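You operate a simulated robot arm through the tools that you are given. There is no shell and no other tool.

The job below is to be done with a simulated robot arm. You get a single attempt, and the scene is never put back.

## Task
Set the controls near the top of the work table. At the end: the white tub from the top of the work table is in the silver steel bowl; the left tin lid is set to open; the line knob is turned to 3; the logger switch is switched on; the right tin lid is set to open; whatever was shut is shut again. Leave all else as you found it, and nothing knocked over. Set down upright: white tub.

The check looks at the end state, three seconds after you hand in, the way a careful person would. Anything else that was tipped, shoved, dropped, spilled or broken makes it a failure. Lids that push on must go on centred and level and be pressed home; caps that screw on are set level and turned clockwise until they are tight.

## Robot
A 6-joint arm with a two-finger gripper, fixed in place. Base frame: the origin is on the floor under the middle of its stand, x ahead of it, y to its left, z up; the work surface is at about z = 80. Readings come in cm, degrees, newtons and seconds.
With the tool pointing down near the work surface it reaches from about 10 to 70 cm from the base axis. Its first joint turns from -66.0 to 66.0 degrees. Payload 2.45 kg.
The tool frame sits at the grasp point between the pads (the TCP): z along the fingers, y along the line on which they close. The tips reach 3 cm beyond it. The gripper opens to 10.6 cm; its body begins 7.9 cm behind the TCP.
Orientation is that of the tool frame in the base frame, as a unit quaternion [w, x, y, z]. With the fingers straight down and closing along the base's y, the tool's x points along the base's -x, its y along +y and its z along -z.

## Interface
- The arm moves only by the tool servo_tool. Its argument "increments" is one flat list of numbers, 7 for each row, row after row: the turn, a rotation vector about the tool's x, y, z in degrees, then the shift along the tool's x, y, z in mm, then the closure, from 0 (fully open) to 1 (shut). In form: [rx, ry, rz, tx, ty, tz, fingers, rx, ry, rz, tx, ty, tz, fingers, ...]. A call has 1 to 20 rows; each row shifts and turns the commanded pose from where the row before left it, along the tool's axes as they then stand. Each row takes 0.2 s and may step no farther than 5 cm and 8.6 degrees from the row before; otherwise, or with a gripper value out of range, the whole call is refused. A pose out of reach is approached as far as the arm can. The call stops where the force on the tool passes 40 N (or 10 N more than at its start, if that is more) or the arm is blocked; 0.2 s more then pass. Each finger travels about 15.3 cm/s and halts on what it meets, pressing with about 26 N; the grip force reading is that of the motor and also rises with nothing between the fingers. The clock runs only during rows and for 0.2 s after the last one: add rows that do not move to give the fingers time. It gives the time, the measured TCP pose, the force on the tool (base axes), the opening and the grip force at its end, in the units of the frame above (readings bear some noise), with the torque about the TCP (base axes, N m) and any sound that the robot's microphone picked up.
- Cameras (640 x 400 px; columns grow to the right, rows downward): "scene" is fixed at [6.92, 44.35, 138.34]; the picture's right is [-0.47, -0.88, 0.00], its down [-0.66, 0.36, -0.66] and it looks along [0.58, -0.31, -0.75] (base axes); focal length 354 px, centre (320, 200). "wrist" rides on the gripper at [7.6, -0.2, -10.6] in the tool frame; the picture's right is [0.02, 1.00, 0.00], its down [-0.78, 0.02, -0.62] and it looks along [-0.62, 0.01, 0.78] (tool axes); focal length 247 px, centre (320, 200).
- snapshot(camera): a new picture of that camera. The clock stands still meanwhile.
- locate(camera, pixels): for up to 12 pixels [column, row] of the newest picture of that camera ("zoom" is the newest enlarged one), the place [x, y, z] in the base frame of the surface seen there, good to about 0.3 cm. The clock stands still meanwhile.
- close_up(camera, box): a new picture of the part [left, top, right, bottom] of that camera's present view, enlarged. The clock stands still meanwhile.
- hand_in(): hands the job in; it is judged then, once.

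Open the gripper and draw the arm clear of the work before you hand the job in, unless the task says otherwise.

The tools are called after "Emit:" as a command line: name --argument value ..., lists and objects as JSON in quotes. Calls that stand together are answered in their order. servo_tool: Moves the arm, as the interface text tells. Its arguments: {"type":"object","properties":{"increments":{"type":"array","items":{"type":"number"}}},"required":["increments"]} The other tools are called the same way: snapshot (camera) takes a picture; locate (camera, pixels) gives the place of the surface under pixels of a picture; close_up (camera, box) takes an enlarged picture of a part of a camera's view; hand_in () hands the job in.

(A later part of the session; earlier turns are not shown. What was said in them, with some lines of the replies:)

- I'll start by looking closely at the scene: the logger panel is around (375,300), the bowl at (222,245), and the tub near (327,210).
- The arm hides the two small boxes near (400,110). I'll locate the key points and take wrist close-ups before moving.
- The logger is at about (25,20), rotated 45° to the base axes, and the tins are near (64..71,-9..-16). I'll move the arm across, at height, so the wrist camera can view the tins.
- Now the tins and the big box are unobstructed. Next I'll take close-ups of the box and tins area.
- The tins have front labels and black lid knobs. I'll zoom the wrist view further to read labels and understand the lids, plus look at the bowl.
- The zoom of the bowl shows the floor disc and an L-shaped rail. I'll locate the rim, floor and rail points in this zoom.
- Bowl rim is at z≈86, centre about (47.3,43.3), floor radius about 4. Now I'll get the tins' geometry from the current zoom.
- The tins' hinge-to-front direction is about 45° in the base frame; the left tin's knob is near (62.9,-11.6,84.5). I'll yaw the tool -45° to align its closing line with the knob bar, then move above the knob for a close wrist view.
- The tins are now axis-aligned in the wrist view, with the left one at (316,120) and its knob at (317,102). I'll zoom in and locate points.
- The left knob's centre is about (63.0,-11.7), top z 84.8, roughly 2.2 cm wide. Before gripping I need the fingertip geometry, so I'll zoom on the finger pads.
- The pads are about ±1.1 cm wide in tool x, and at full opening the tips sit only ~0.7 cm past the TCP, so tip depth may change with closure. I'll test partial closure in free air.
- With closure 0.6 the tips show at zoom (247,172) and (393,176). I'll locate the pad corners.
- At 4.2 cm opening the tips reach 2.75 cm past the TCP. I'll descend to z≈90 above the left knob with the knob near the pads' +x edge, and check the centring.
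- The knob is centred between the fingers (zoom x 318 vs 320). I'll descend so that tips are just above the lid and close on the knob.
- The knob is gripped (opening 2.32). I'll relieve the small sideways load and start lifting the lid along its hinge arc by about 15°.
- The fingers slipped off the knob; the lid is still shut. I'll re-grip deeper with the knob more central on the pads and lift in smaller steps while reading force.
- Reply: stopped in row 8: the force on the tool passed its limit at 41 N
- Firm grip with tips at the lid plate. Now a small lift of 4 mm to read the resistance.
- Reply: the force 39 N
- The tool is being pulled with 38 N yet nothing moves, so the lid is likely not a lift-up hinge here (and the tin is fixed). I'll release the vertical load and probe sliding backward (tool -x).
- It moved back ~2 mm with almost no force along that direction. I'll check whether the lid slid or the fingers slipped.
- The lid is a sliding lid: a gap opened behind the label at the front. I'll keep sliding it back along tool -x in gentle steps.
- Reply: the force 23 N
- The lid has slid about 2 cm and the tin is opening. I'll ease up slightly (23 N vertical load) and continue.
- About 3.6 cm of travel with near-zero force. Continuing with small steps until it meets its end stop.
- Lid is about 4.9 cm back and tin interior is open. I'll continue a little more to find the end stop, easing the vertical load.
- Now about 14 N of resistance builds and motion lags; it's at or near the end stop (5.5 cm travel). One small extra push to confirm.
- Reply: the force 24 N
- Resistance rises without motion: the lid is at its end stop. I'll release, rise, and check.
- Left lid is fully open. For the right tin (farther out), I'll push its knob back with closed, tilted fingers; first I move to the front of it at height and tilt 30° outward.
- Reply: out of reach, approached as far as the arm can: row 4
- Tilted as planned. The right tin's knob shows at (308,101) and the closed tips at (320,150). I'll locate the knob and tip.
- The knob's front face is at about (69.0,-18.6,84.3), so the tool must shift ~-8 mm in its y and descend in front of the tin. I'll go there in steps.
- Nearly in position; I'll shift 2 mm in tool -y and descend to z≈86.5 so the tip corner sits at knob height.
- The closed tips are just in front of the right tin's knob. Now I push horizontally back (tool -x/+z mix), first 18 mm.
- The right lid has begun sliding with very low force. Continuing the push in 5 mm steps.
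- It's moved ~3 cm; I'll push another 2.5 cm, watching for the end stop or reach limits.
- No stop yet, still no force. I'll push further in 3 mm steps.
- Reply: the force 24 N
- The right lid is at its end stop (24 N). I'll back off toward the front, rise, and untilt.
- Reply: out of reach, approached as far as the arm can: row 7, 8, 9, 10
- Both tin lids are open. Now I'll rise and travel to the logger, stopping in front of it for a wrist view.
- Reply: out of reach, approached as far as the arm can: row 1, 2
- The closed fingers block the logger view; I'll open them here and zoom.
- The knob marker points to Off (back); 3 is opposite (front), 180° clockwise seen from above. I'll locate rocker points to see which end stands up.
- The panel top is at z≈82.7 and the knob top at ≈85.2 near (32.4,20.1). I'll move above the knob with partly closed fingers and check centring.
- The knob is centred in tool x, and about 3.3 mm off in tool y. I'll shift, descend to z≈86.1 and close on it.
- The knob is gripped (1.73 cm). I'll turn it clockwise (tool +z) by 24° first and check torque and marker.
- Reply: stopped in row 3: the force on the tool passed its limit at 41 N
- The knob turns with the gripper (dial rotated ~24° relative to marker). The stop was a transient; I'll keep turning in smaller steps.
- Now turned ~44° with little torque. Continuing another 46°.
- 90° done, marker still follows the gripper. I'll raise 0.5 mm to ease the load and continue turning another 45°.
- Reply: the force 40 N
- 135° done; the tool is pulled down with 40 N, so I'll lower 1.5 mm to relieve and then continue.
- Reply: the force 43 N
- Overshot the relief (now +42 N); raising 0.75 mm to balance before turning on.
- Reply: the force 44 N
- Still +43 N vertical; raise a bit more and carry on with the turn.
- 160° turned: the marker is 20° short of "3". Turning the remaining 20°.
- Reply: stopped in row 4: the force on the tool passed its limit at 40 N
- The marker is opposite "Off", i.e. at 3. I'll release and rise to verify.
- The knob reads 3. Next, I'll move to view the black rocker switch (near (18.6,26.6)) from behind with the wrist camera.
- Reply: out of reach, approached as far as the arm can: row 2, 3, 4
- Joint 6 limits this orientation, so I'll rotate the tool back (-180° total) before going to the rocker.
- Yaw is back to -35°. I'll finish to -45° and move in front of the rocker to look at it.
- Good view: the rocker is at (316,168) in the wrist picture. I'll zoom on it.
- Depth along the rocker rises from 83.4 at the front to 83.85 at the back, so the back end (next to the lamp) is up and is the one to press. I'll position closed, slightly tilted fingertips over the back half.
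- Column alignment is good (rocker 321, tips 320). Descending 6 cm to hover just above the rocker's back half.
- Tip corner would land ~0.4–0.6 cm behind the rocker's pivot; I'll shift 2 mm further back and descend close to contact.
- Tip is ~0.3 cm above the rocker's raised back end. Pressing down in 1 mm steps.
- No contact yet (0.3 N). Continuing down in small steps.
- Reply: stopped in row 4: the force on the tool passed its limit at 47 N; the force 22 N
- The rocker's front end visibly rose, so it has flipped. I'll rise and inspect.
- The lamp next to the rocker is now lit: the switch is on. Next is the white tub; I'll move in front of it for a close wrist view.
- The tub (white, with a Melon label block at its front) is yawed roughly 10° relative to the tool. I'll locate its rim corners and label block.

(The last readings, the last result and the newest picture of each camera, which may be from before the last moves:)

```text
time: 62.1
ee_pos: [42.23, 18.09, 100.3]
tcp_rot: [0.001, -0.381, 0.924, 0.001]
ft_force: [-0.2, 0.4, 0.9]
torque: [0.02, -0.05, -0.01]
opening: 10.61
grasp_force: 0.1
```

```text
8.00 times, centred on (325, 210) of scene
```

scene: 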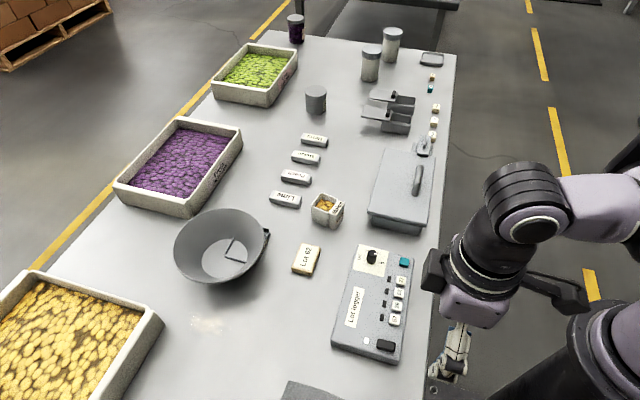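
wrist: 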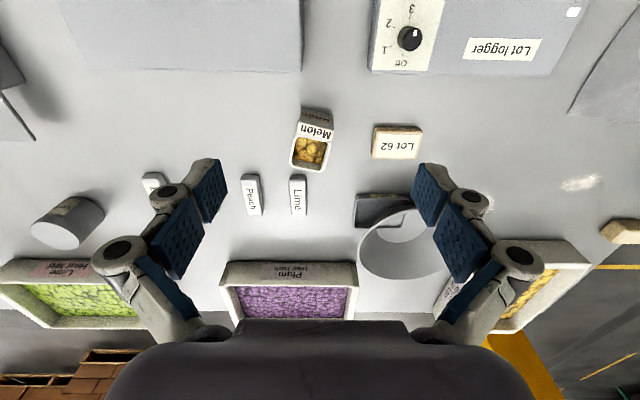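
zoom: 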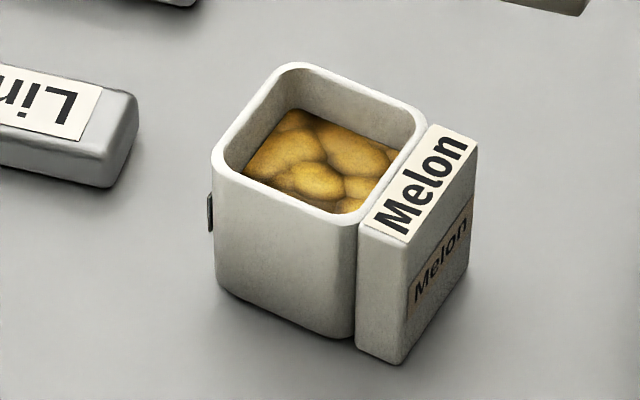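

Tub rim: centre ≈(47.1,21.6), 4.0 cm wide, top z≈85. Before grasping, I'll look into the bowl from above with the wrist camera.

Emit:
servo_tool --increments '[0, 0, 0, -27.8, 35.5, -7, 0, 0, 0, 0, -27.8, 35.5, -7, 0, 0, 0, 0, -27.8, 35.5, -7, 0, 0, 0, 0, -27.8, 35.5, -7, 0, 0, 0, 0, 0, 0, 0, 0]'

Emit:
snapshot --camera "wrist"

Emit:
close_up --camera "wrist" --box '[220, 60, 420, 210]'

```text
time: 63.3
ee_pos: [39.82, 35.89, 102.8]
tcp_rot: [0.001, -0.381, 0.925, 0.002]
ft_force: [0.2, -0.8, -0.5]
torque: [0.03, -0.01, -0.02]
opening: 10.6
grasp_force: 0.0
```

```text
taken
```

wrist: 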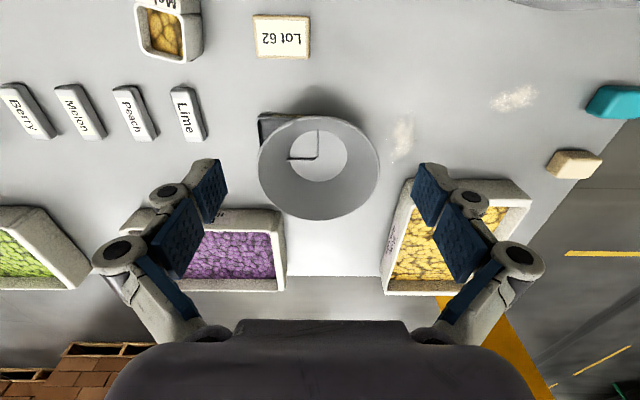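

```text
2.67 times, centred on (320, 135) of wrist
```

zoom: 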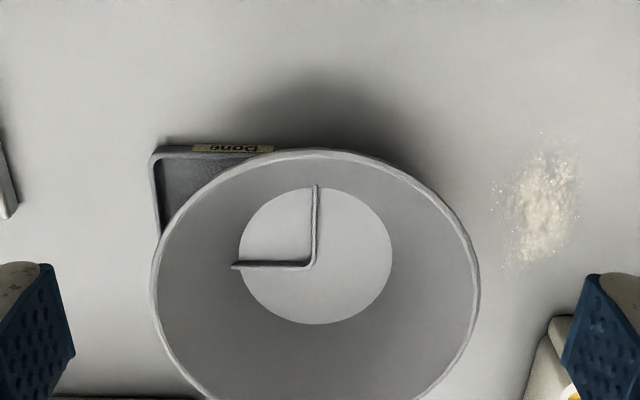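

Now I see the bowl: a tray corner ("Done") pokes through its floor, forming an L-rail with corner near the floor's centre. I'll locate the rail and floor precisely in this zoom.

Emit:
locate --camera "zoom" --pixels '[[313, 265], [316, 187], [235, 265], [316, 225], [275, 265], [391, 255], [315, 323], [350, 290], [280, 230], [160, 155], [315, 153], [478, 280]]'

Emit:
close_up --camera "wrist" --box '[290, 125, 350, 185]'

```text
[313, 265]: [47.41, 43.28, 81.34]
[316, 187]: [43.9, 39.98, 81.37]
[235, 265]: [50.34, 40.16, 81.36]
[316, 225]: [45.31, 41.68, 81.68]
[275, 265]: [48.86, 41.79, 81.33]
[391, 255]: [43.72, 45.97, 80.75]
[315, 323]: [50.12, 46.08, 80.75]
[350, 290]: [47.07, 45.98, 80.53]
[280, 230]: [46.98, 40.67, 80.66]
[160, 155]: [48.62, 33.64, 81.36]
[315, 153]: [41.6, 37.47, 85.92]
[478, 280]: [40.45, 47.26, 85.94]
```

```text
6.67 times, centred on (320, 155) of wrist
```

zoom: 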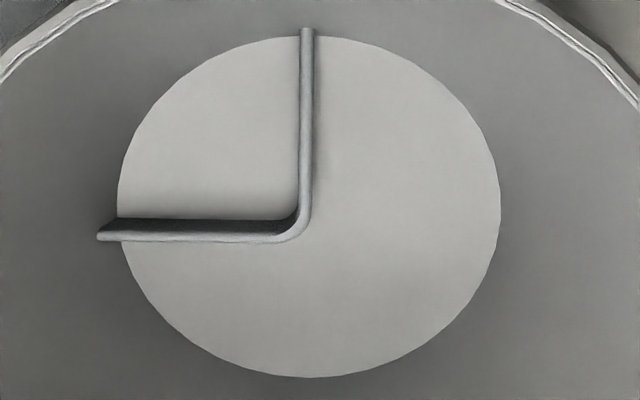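

The rail is ~0.7 cm high with its corner near (47.4,43.3), at the floor's centre. Now I'll go above the tub, align the yaw (+11.4°), and check.

Emit:
servo_tool --increments '[0, 0, 0, 12.4, -38.2, 0, 0.4, 0, 0, 0, 12.4, -38.2, 0, 0.4, 0, 0, 0, 12.4, -38.2, 0, 0.4, 0, 0, 0, 12.4, -38.2, 0, 0.4, 0, 0, 5.7, 0, 0, 0, 0.4, 0, 0, 5.7, 0, 0, 0, 0.4, 0, 0, 0, 0, 0, 39, 0.4, 0, 0, 0, 0, 0, 39, 0.4, 0, 0, 0, 0, 0, 0, 0.4]'

Emit:
snapshot --camera "wrist"

Emit:
close_up --camera "wrist" --box '[220, 70, 420, 210]'

```text
time: 65.3
ee_pos: [47.14, 21.64, 94.87]
tcp_rot: [0.0, -0.288, 0.958, 0.002]
ft_force: [-0.6, -0.3, 0.4]
torque: [0.02, 0.02, 0.0]
opening: 6.35
grasp_force: 0.1
```

```text
taken
```

wrist: 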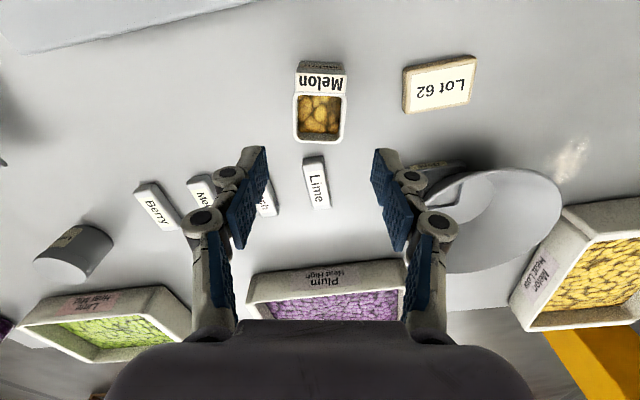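

```text
2.86 times, centred on (320, 140) of wrist
```

zoom: 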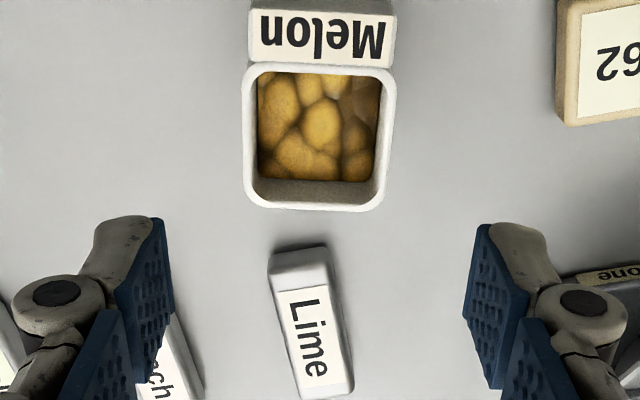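

The tub is centred between the fingers. I'll add 2.5° yaw and descend to z≈84 around the tub.

Emit:
servo_tool --increments '[0, 0, 2.5, 0, -0.5, 30, 0.42, 0, 0, 0, 0, 0, 35, 0.42, 0, 0, 0, 0, 0, 30, 0.42, 0, 0, 0, 0, 0, 13, 0.42, 0, 0, 0, 0, 0, 0, 0.42]'

Emit:
snapshot --camera "wrist"

Emit:
close_up --camera "scene" --box '[270, 150, 390, 260]'

```text
time: 66.5
ee_pos: [47.19, 21.61, 84.0]
tcp_rot: [-0.001, -0.266, 0.964, 0.0]
ft_force: [0.6, -0.2, -1.0]
torque: [-0.01, -0.01, 0.0]
opening: 6.13
grasp_force: 0.0
```

```text
taken
```

wrist: 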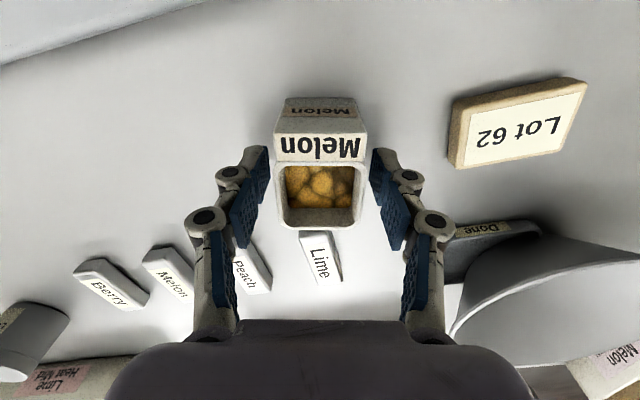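

```text
3.64 times, centred on (330, 205) of scene
```

zoom: 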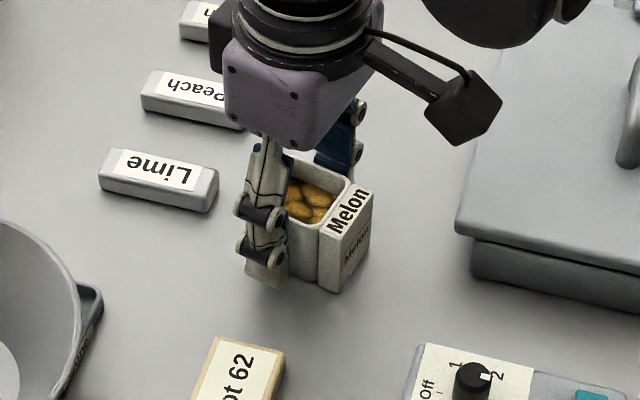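

The tub sits between the fingers, clear of neighbours. I'll close on it gently.

Emit:
servo_tool --increments '[0, 0, 0, 0, 0, 0, 0.52, 0, 0, 0, 0, 0, 0, 0.58, 0, 0, 0, 0, 0, 0, 0.62, 0, 0, 0, 0, 0, 0, 0.68, 0, 0, 0, 0, 0, 0, 0.75, 0, 0, 0, 0, 0, 0, 0.8]'

Emit:
close_up --camera "wrist" --box '[220, 80, 420, 240]'

```text
time: 67.9
ee_pos: [47.15, 21.62, 84.09]
tcp_rot: [0.0, -0.267, 0.964, 0.0]
ft_force: [-0.1, 0.4, 2.1]
torque: [0.0, -0.01, 0.03]
opening: 4.28
grasp_force: 25.9
```

```text
2.50 times, centred on (320, 160) of wrist
```

zoom: 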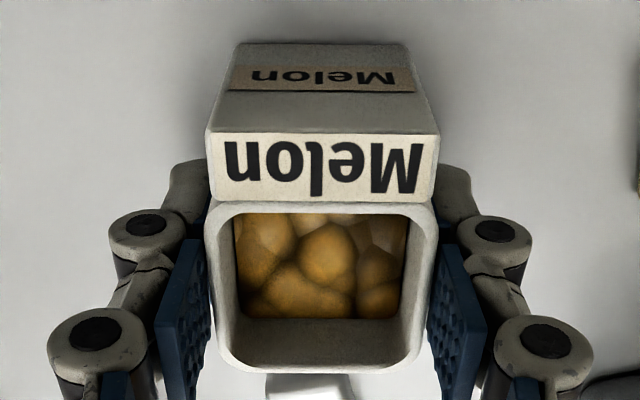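

Gripped at 4.28 cm. Lifting slowly 2 cm to see whether the label block comes with it.

Emit:
servo_tool --increments '[0, 0, 0, 0, 0, -5, 0.8, 0, 0, 0, 0, 0, -5, 0.8, 0, 0, 0, 0, 0, -10, 0.8, 0, 0, 0, 0, 0, 0, 0.8]'

Emit:
close_up --camera "wrist" --box '[220, 80, 420, 240]'

Emit:
close_up --camera "scene" --box '[270, 150, 390, 260]'

```text
time: 68.9
ee_pos: [47.09, 21.67, 86.08]
tcp_rot: [0.0, -0.268, 0.963, 0.001]
ft_force: [-0.2, 0.3, -1.2]
torque: [0.02, -0.01, -0.01]
opening: 4.27
grasp_force: 26.2
```

```text
2.50 times, centred on (320, 160) of wrist
```

zoom: 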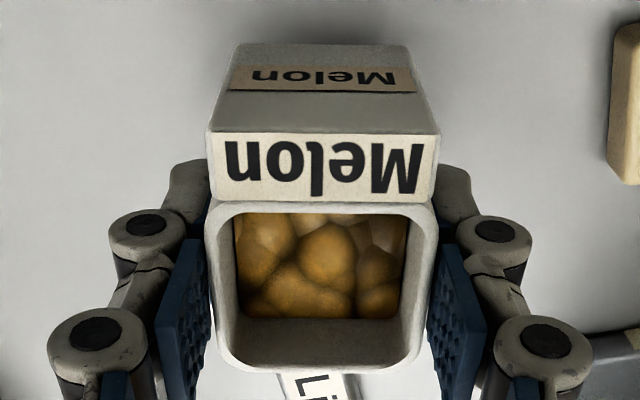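

```text
3.64 times, centred on (330, 205) of scene
```

zoom: 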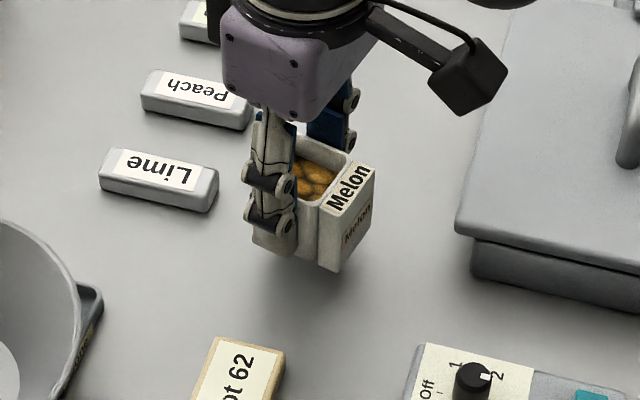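

The label block is part of the tub and lifts with it. I'll raise to z≈96 and rotate +76° so the block will face the free side of the bowl.

Emit:
servo_tool --increments '[0, 0, 0, 0, 0, -10, 0.8, 0, 0, 0, 0, 0, -20, 0.8, 0, 0, 0, 0, 0, -25, 0.8, 0, 0, 0, 0, 0, -25, 0.8, 0, 0, 0, 0, 0, -20, 0.8, 0, 0, 4, 0, 0, 0, 0.8, 0, 0, 7, 0, 0, 0, 0.8, 0, 0, 7, 0, 0, 0, 0.8, 0, 0, 7, 0, 0, 0, 0.8, 0, 0, 7, 0, 0, 0, 0.8, 0, 0, 7, 0, 0, 0, 0.8, 0, 0, 7, 0, 0, 0, 0.8, 0, 0, 7, 0, 0, 0, 0.8, 0, 0, 7, 0, 0, 0, 0.8, 0, 0, 7, 0, 0, 0, 0.8, 0, 0, 6, 0, 0, 0, 0.8, 0, 0, 3, 0, 0, 0, 0.8]'

Emit:
close_up --camera "wrist" --box '[220, 80, 420, 240]'

Emit:
snapshot --camera "scene"

```text
time: 72.5
ee_pos: [47.06, 21.71, 96.02]
tcp_rot: [0.0, 0.383, 0.924, 0.001]
ft_force: [-0.4, -0.6, -0.1]
torque: [0.01, 0.02, -0.01]
opening: 4.3
grasp_force: 25.9
```

```text
2.50 times, centred on (320, 160) of wrist
```

zoom: 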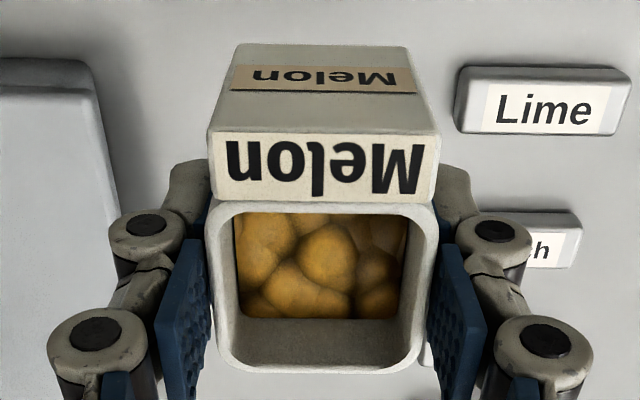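

```text
taken
```

scene: 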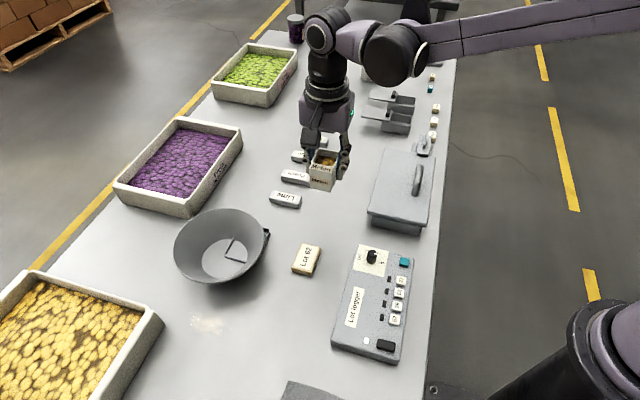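

Orientation is right. Now translating over the bowl to (47.7,41.6) at height.

Emit:
servo_tool --increments '[0, 0, 0, 8.5, 9.1, 0, 0.8, 0, 0, 0, 17.1, 18.2, 0, 0.8, 0, 0, 0, 17.1, 18.2, 0, 0.8, 0, 0, 0, 17.1, 18.2, 0, 0.8, 0, 0, 0, 17.1, 18.2, 0, 0.8, 0, 0, 0, 17.1, 18.2, 0, 0.8, 0, 0, 0, 17.1, 18.2, 0, 0.8, 0, 0, 0, 17.1, 18.2, 0, 0.8, 0, 0, 0, 8.3, 8.8, 0, 0.8, 0, 0, 0, 0, 0, 0, 0.8]'

Emit:
snapshot --camera "wrist"

Emit:
snapshot --camera "scene"

Emit:
close_up --camera "scene" --box '[150, 130, 310, 300]'

```text
time: 74.7
ee_pos: [47.81, 41.6, 96.17]
tcp_rot: [0.0, 0.383, 0.924, 0.0]
ft_force: [0.9, -1.0, -0.9]
torque: [0.01, 0.01, -0.03]
opening: 4.3
grasp_force: 25.9
```

```text
taken
```

wrist: 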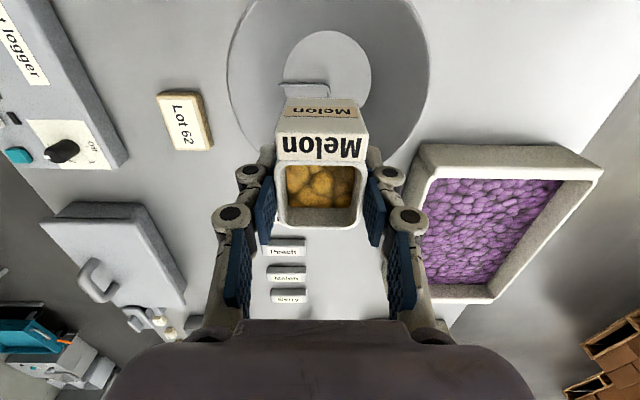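

```text
taken
```

scene: 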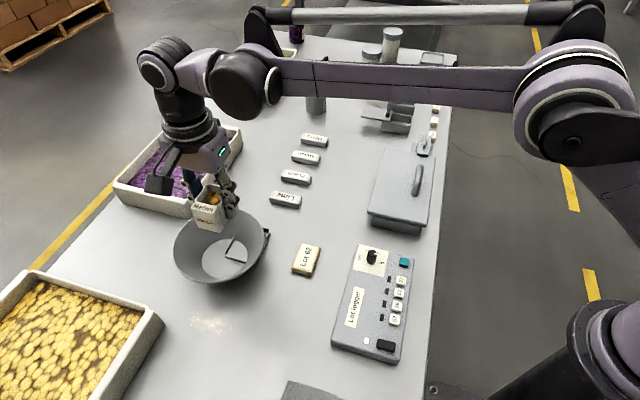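

```text
2.35 times, centred on (230, 215) of scene
```

zoom: 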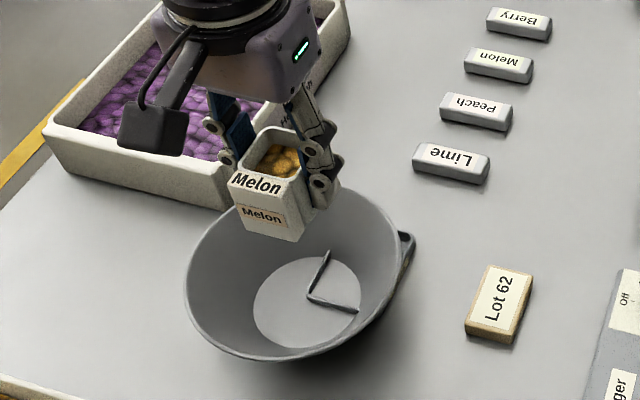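

The tub is over the bowl. I'll re-locate the rail corner, now visible at about (328,92) in the wrist picture, to fine-tune the placement.

Emit:
close_up --camera "wrist" --box '[220, 0, 440, 150]'

Emit:
locate --camera "wrist" --pixels '[[328, 86], [282, 83], [305, 84], [371, 78], [328, 32], [330, 94], [350, 60], [428, 75], [228, 80], [325, 0]]'

```text
2.67 times, centred on (330, 75) of wrist
```

zoom: 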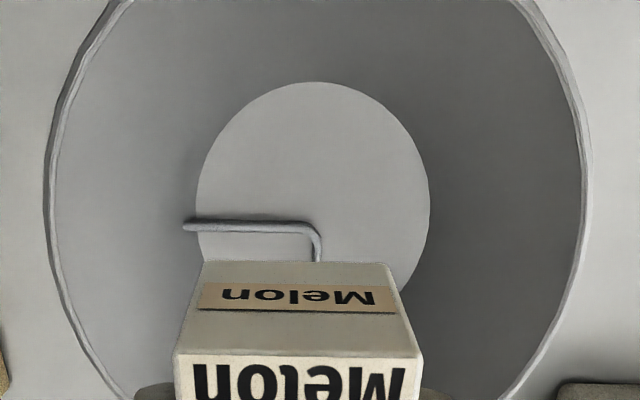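

```text
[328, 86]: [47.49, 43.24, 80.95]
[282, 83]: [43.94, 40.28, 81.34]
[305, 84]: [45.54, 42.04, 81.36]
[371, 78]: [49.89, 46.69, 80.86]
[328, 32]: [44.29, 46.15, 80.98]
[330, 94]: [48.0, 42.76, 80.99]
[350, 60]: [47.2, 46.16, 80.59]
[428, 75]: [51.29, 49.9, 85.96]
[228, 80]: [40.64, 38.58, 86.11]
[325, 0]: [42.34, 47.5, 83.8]
```

Rail corner confirmed near (47.45,43.2); the tub centre sits ~1.4 cm left and 0.85 cm front of it, so it will rest evenly across both rail arms. Lowering to ~1.5 cm above the rail.

Emit:
servo_tool --increments '[0, 0, 0, 1, 0, 20, 0.8, 0, 0, 0, 0, 0, 25, 0.8, 0, 0, 0, 0, 0, 25, 0.8, 0, 0, 0, 0, 0, 15, 0.8, 0, 0, 0, 0, 0, 6, 0.8, 0, 0, 0, 0, 0, 0, 0.8]'

Emit:
snapshot --camera "wrist"

Emit:
close_up --camera "scene" --box '[150, 160, 290, 300]'

```text
time: 76.1
ee_pos: [47.75, 41.61, 87.01]
tcp_rot: [0.0, 0.383, 0.924, 0.001]
ft_force: [-0.2, 0.7, -1.4]
torque: [0.0, -0.01, -0.01]
opening: 4.29
grasp_force: 25.9
```

```text
taken
```

wrist: 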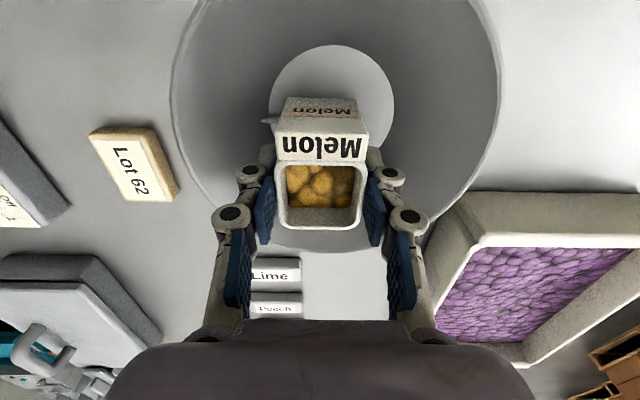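

```text
2.86 times, centred on (220, 230) of scene
```

zoom: 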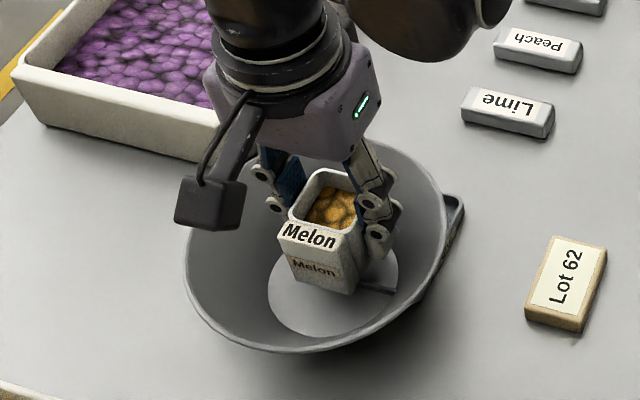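

Inside the bowl with no contact. Lowering in 2–3 mm steps, watching for contact force.

Emit:
servo_tool --increments '[0, 0, 0, 0, 0, 4, 0.8, 0, 0, 0, 0, 0, 4, 0.8, 0, 0, 0, 0, 0, 3, 0.8, 0, 0, 0, 0, 0, 2, 0.8, 0, 0, 0, 0, 0, 0, 0.8]'

```text
time: 77.3
ee_pos: [47.77, 41.63, 85.69]
tcp_rot: [-0.001, 0.382, 0.924, 0.001]
ft_force: [-0.2, 1.1, -0.3]
torque: [0.02, 0.01, -0.03]
opening: 4.32
grasp_force: 25.8
```

No contact yet at z=85.69. Continuing in 1 mm steps.

Emit:
servo_tool --increments '[0, 0, 0, 0, 0, 1, 0.8, 0, 0, 0, 0, 0, 1, 0.8, 0, 0, 0, 0, 0, 1, 0.8]'

```text
time: 78.1
ee_pos: [47.82, 41.62, 85.38]
tcp_rot: [0.0, 0.383, 0.924, 0.001]
ft_force: [-0.8, 0.2, 0.9]
torque: [-0.01, 0.04, -0.05]
opening: 4.29
grasp_force: 26.0
```

Emit:
servo_tool --increments '[0, 0, 0, 0, 0, 1, 0.8, 0, 0, 0, 0, 0, 1, 0.8]'

Emit:
close_up --camera "scene" --box '[170, 180, 270, 290]'

```text
time: 78.7
ee_pos: [47.74, 41.7, 85.25]
tcp_rot: [-0.001, 0.383, 0.924, 0.001]
ft_force: [-0.4, 1.1, 1.1]
torque: [-0.01, 0.02, -0.04]
opening: 4.29
grasp_force: 26.1
```

```text
3.64 times, centred on (220, 235) of scene
```

zoom: 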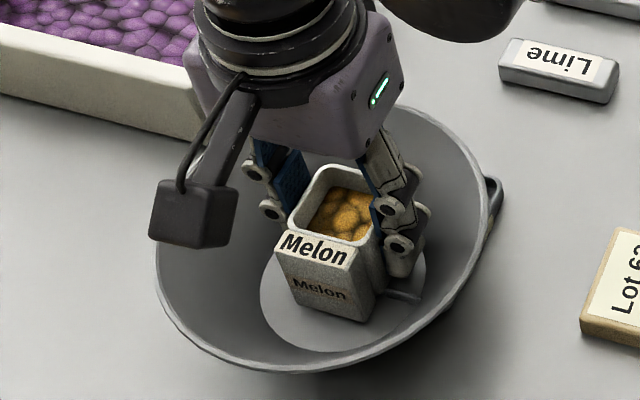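

Force is still about 1 N at z≈85.2, so no firm contact yet. I'll go on lowering in 1 mm steps.

Emit:
servo_tool --increments '[0, 0, 0, 0, 0, 1, 0.8, 0, 0, 0, 0, 0, 1, 0.8]'

```text
time: 79.3
ee_pos: [47.83, 41.77, 85.03]
tcp_rot: [0.0, 0.382, 0.924, 0.0]
ft_force: [0.0, 0.4, -0.2]
torque: [-0.03, 0.01, 0.0]
opening: 4.28
grasp_force: 25.5
```

Still no load at z≈85.0. Continuing one millimetre at a time.

Emit:
servo_tool --increments '[0, 0, 0, 0, 0, 1, 0.8, 0, 0, 0, 0, 0, 1, 0.8]'

Emit:
close_up --camera "wrist" --box '[220, 40, 420, 240]'

Emit:
close_up --camera "scene" --box '[190, 200, 270, 280]'

```text
time: 79.9
ee_pos: [47.82, 41.58, 84.95]
tcp_rot: [-0.001, 0.382, 0.924, 0.001]
ft_force: [0.9, 1.7, 10.9]
torque: [-0.07, -0.15, 0.0]
opening: 4.31
grasp_force: 26.7
```

```text
2.00 times, centred on (320, 140) of wrist
```

zoom: 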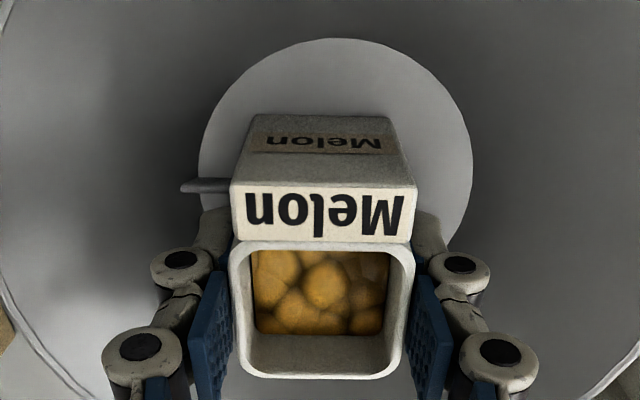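

```text
5.00 times, centred on (230, 240) of scene
```

zoom: 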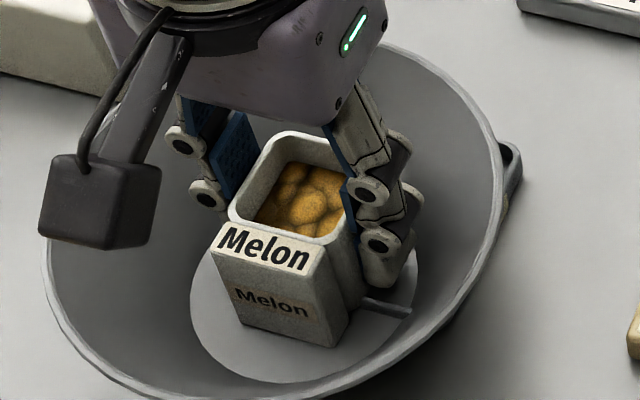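

Contact now: ~11 N at z≈84.95. I'll check the tub's rim height and level before releasing.

Emit:
locate --camera "wrist" --pixels '[[283, 198], [362, 200], [282, 222], [357, 226], [300, 163], [345, 165], [275, 132], [265, 132], [320, 195], [390, 110], [270, 100], [330, 70]]'

Emit:
close_up --camera "scene" --box '[210, 235, 260, 275]'

```text
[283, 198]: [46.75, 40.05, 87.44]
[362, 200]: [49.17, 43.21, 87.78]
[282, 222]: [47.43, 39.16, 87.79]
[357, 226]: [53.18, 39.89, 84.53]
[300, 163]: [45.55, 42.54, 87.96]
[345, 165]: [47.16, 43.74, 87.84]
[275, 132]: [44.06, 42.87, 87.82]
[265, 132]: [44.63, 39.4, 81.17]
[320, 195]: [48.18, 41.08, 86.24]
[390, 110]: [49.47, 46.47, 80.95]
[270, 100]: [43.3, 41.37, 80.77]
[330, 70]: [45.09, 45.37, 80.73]
```

```text
10.00 times, centred on (235, 255) of scene
```

zoom: 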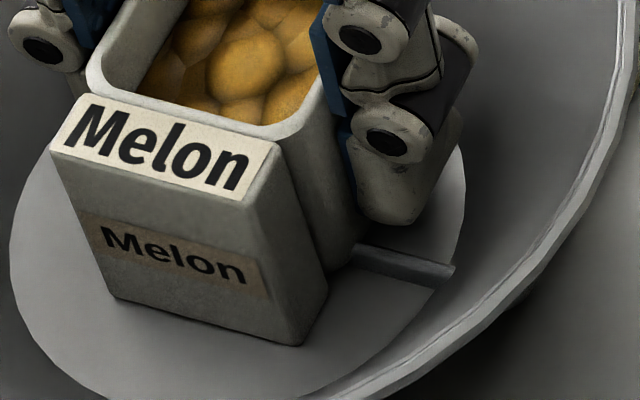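

The tub bottom is essentially at the bowl floor and level. I'll raise 4 mm, shift ~3.5 mm toward the bowl centre on both axes, and set it down again gently.

Emit:
servo_tool --increments '[0, 0, 0, 0, 0, -5, 0.8, 0, 0, 0, 3.5, 3.5, 0, 0.8, 0, 0, 0, 0, 0, 2, 0.8, 0, 0, 0, 0, 0, 1, 0.8, 0, 0, 0, 0, 0, 0, 0.8]'

```text
time: 81.1
ee_pos: [47.73, 42.09, 84.96]
tcp_rot: [0.0, 0.383, 0.924, 0.002]
ft_force: [-0.2, -0.7, -1.0]
torque: [-0.04, 0.0, 0.0]
opening: 4.28
grasp_force: 25.9
```

No contact at z=84.96 here. Lowering in 0.7 mm steps.

Emit:
servo_tool --increments '[0, 0, 0, 0, 0, 0.7, 0.8, 0, 0, 0, 0, 0, 0.7, 0.8]'

```text
time: 81.7
ee_pos: [47.71, 42.12, 84.86]
tcp_rot: [-0.001, 0.383, 0.924, 0.001]
ft_force: [0.1, -0.2, 0.1]
torque: [0.0, -0.02, 0.03]
opening: 4.28
grasp_force: 25.7
```

Still unloaded at z=84.86. Another two small steps down.

Emit:
servo_tool --increments '[0, 0, 0, 0, 0, 0.7, 0.8, 0, 0, 0, 0, 0, 0.7, 0.8]'

```text
time: 82.3
ee_pos: [47.71, 42.06, 84.8]
tcp_rot: [0.0, 0.382, 0.924, 0.002]
ft_force: [0.6, 1.6, 17.7]
torque: [-0.12, -0.15, 0.0]
opening: 4.3
grasp_force: 25.5
```

Firm floor contact (18 N at z=84.80). Now releasing slowly with a small opening.

Emit:
servo_tool --increments '[0, 0, 0, 0, 0, -1, 0.8, 0, 0, 0, 0, 0, 0, 0.58, 0, 0, 0, 0, 0, 0, 0.55, 0, 0, 0, 0, 0, 0, 0.52, 0, 0, 0, 0, 0, 0, 0.52]'

Emit:
close_up --camera "wrist" --box '[220, 40, 420, 240]'

Emit:
close_up --camera "scene" --box '[190, 200, 270, 280]'

```text
time: 83.5
ee_pos: [47.56, 42.03, 84.83]
tcp_rot: [0.0, 0.382, 0.924, 0.001]
ft_force: [-0.5, 0.5, 0.3]
torque: [0.01, 0.03, -0.01]
opening: 5.09
grasp_force: 0.0
```

```text
2.00 times, centred on (320, 140) of wrist
```

zoom: 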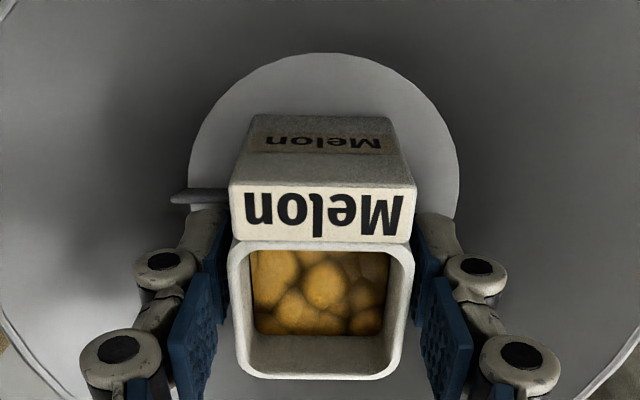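

```text
5.00 times, centred on (230, 240) of scene
```

zoom: 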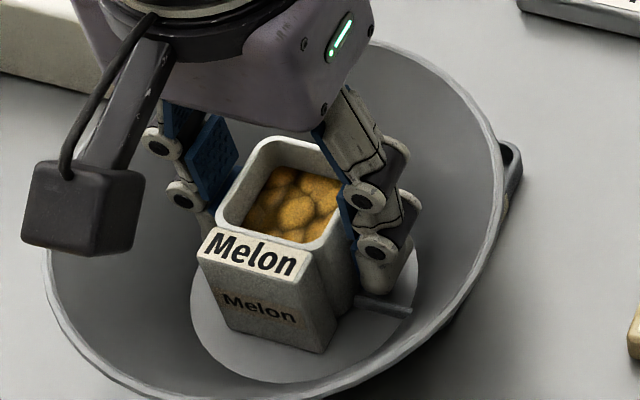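

The tub stands free and upright between the opened fingers. Rising straight up slowly at first.

Emit:
servo_tool --increments '[0, 0, 0, 0, 0, -5, 0.52, 0, 0, 0, 0, 0, -10, 0.52, 0, 0, 0, 0, 0, -15, 0.52, 0, 0, 0, 0, 0, -20, 0.52, 0, 0, 0, 0, 0, 0, 0.52]'

Emit:
close_up --camera "wrist" --box '[220, 40, 420, 240]'

Emit:
close_up --camera "scene" --box '[170, 180, 280, 290]'

```text
time: 84.7
ee_pos: [47.7, 42.05, 89.82]
tcp_rot: [0.0, 0.383, 0.924, 0.002]
ft_force: [-1.0, -0.2, -0.1]
torque: [0.03, -0.03, -0.01]
opening: 5.08
grasp_force: 0.1
```

```text
2.00 times, centred on (320, 140) of wrist
```

zoom: 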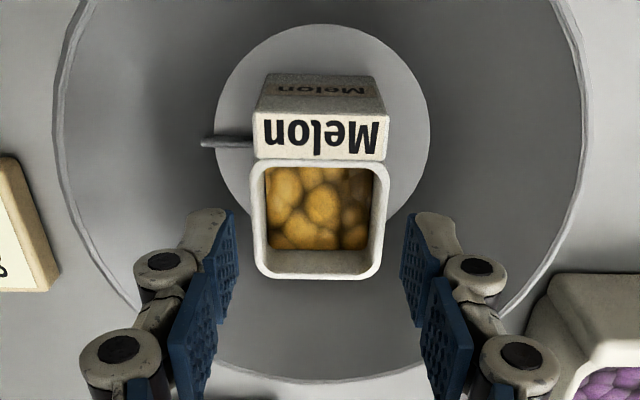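

```text
3.64 times, centred on (225, 235) of scene
```

zoom: 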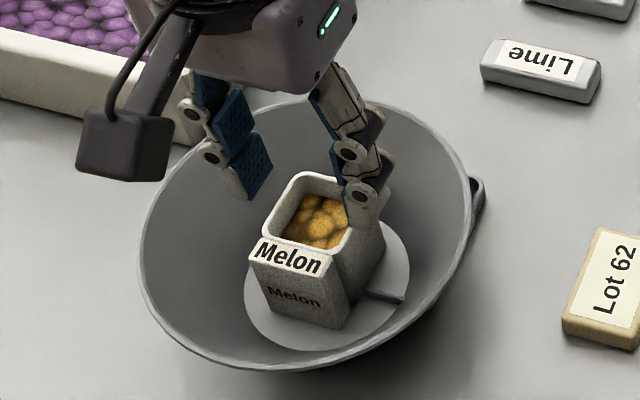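

The tub stands upright in the bowl. I'll rise well clear and draw the arm back to check everything.

Emit:
servo_tool --increments '[0, 0, 0, 0, 0, -40, 0.52, 0, 0, 0, 0, 0, -40, 0.3, 0, 0, 0, 0, 0, -40, 0, 0, 0, 0, 0, 0, -40, 0, 0, 0, 0, -11.2, -39, 0, 0, 0, 0, 0, -11.2, -39, 0, 0, 0, 0, 0, -11.2, -39, 0, 0, 0, 0, 0, -11.2, -39, 0, 0, 0, 0, 0, -11.2, -39, 0, 0, 0, 0, 0, -11.2, -39, 0, 0, 0, 0, 0, -11.2, -39, 0, 0, 0, 0, 0, -11.2, -39, 0, 0, 0, 0, 0, -11.2, -39, 0, 0, 0, 0, 0, 0, 0, 0, 0]'

Emit:
snapshot --camera "scene"

Emit:
close_up --camera "scene" --box '[160, 190, 290, 300]'

Emit:
close_up --camera "scene" --box '[325, 235, 425, 370]'

Emit:
close_up --camera "scene" --box '[340, 50, 460, 170]'

```text
time: 87.7
ee_pos: [30.05, 10.14, 105.67]
tcp_rot: [-0.001, 0.383, 0.924, 0.001]
ft_force: [-0.6, 0.4, 0.6]
torque: [0.0, 0.01, -0.02]
opening: 10.6
grasp_force: 0.1
```

```text
taken
```

scene: 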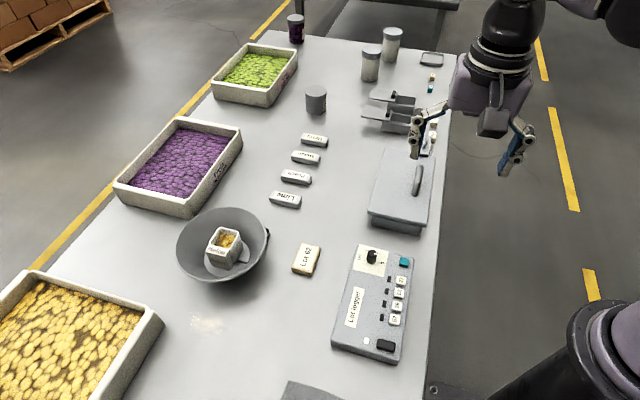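

```text
3.64 times, centred on (225, 245) of scene
```

zoom: 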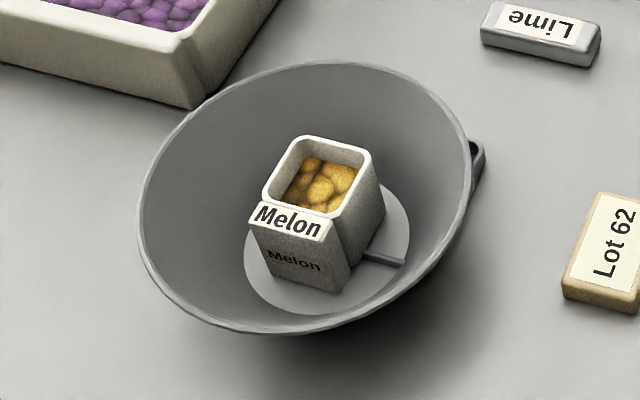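

```text
2.96 times, centred on (375, 302) of scene
```

zoom: 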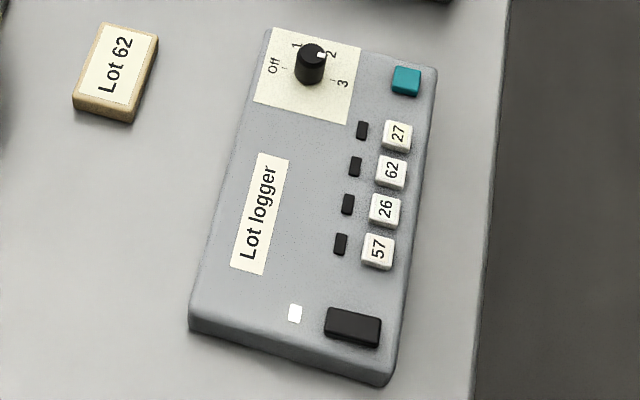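

```text
3.33 times, centred on (400, 110) of scene
```

zoom: 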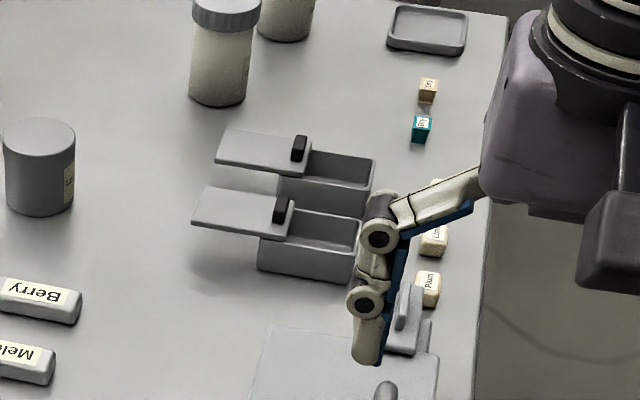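

All items look as wanted. The bowl may have shifted by a few millimetres, so I'll retake the exact original close-up box for comparison.

Emit:
close_up --camera "scene" --box '[160, 200, 280, 290]'

Emit:
locate --camera "zoom" --pixels '[[340, 34], [118, 220], [262, 364], [512, 170], [300, 60], [260, 130], [400, 100], [250, 330], [440, 250], [300, 110], [370, 80], [330, 140]]'

```text
4.44 times, centred on (220, 245) of scene
```

zoom: 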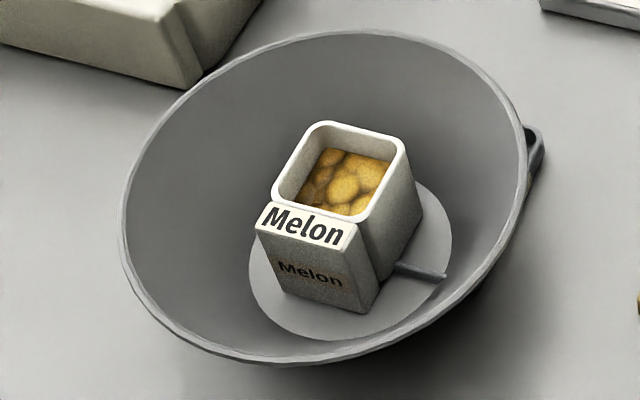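

```text
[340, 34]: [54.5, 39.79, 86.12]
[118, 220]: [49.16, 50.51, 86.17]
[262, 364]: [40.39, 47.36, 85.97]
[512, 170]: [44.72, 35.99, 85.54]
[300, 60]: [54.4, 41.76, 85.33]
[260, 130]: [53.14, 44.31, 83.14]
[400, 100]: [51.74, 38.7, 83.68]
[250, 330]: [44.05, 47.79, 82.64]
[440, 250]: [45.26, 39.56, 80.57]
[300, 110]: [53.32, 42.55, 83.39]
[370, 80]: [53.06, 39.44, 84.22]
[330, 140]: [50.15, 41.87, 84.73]
```

The bowl shifted only ~4 mm; the tub looks upright. I'll verify the tub's level from its rim heights.

Emit:
locate --camera "zoom" --pixels '[[320, 124], [400, 145], [280, 192], [358, 218], [295, 160], [380, 180], [360, 132], [345, 243], [262, 222], [375, 305], [283, 292], [320, 213]]'

Emit:
close_up --camera "scene" --box '[352, 240, 392, 280]'

```text
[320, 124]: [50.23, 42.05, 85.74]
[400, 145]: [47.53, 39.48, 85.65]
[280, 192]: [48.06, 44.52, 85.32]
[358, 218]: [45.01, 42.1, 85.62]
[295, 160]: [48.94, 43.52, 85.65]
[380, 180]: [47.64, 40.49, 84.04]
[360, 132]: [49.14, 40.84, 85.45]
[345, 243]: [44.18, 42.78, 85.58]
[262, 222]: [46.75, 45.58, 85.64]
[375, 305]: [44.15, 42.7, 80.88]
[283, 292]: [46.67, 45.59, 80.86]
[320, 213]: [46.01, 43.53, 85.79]
```

```text
10.00 times, centred on (372, 260) of scene
```

zoom: 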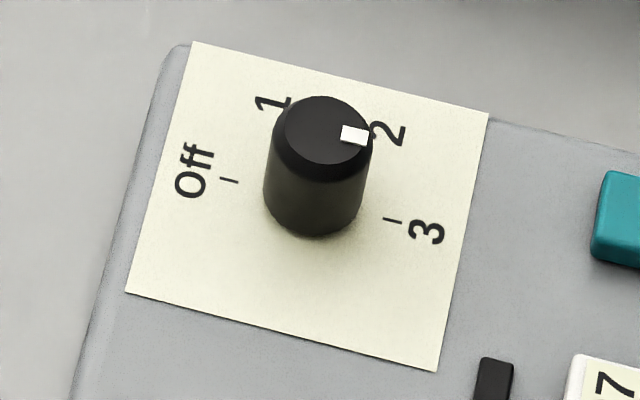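

Tub rim is level (~85.6 all round, base ~80.9), the knob points to 3, the lamp is lit and both tin lids are open. I'll raise the open gripper a bit more and take a final look.

Emit:
servo_tool --increments '[0, 0, 0, 0, 0, -30, 0, 0, 0, 0, 0, 0, -30, 0, 0, 0, 0, 0, 0, 0, 0]'

Emit:
snapshot --camera "scene"

Emit:
snapshot --camera "wrist"

```text
time: 88.5
ee_pos: [29.92, 9.99, 111.85]
tcp_rot: [-0.001, 0.383, 0.924, 0.002]
ft_force: [0.2, -0.8, 0.0]
torque: [-0.01, 0.0, -0.03]
opening: 10.62
grasp_force: 0.1
```

```text
taken
```

scene: 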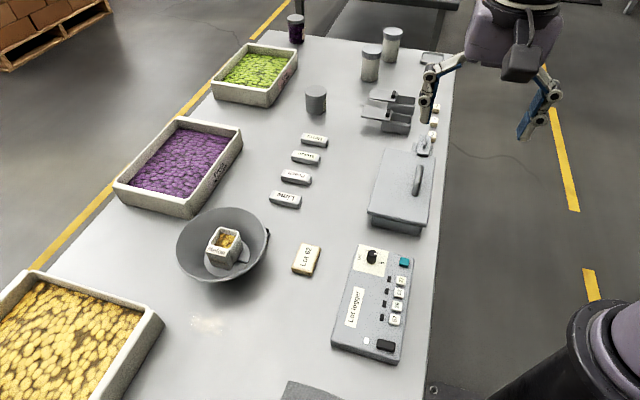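

```text
taken
```

wrist: 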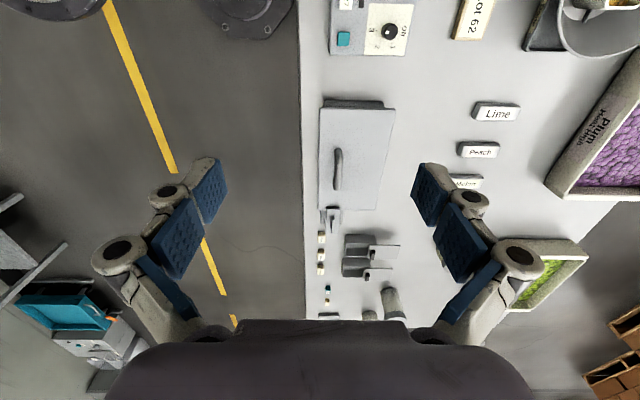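

Everything is in its wanted state: tub upright in the bowl at (224,245), both tin lids slid open near (390,110), knob at 3, switch lamp lit, chest still shut, and the arm is clear with the gripper open. Handing in.

Emit:
hand_in

```text
The job is handed in.
```

I've handed the job in. Everything you listed was in place in the last pictures:

- **White tub:** it stands upright on the floor of the silver steel bowl, with its contents still inside. I took the Melon tub to be the white tub, since it was the only open white tub I could see on the table. The label block on its front is attached and moved with it.
- **Left and right tin lids:** they are sliding lids, and I pushed both back to their end stops, so both tins are open.
- **Line knob:** it is turned to 3, opposite Off.
- **Logger switch:** it is on, and the lamp beside it is lit.
- **Shut things:** I didn't touch the chest, so it is still shut.

- **Bowl shifted:** the bowl moved about 4 mm while I was setting the tub down. I left it there, because pushing it back seemed riskier than the small shift.
- **Tray in the bowl:** a corner of the "Done" tray shows through the bowl floor, as it did at the start. The tub looks to overlap it but sits level on the floor.

I didn't see anything else moved or knocked over. The gripper is open and the arm is clear of the work.
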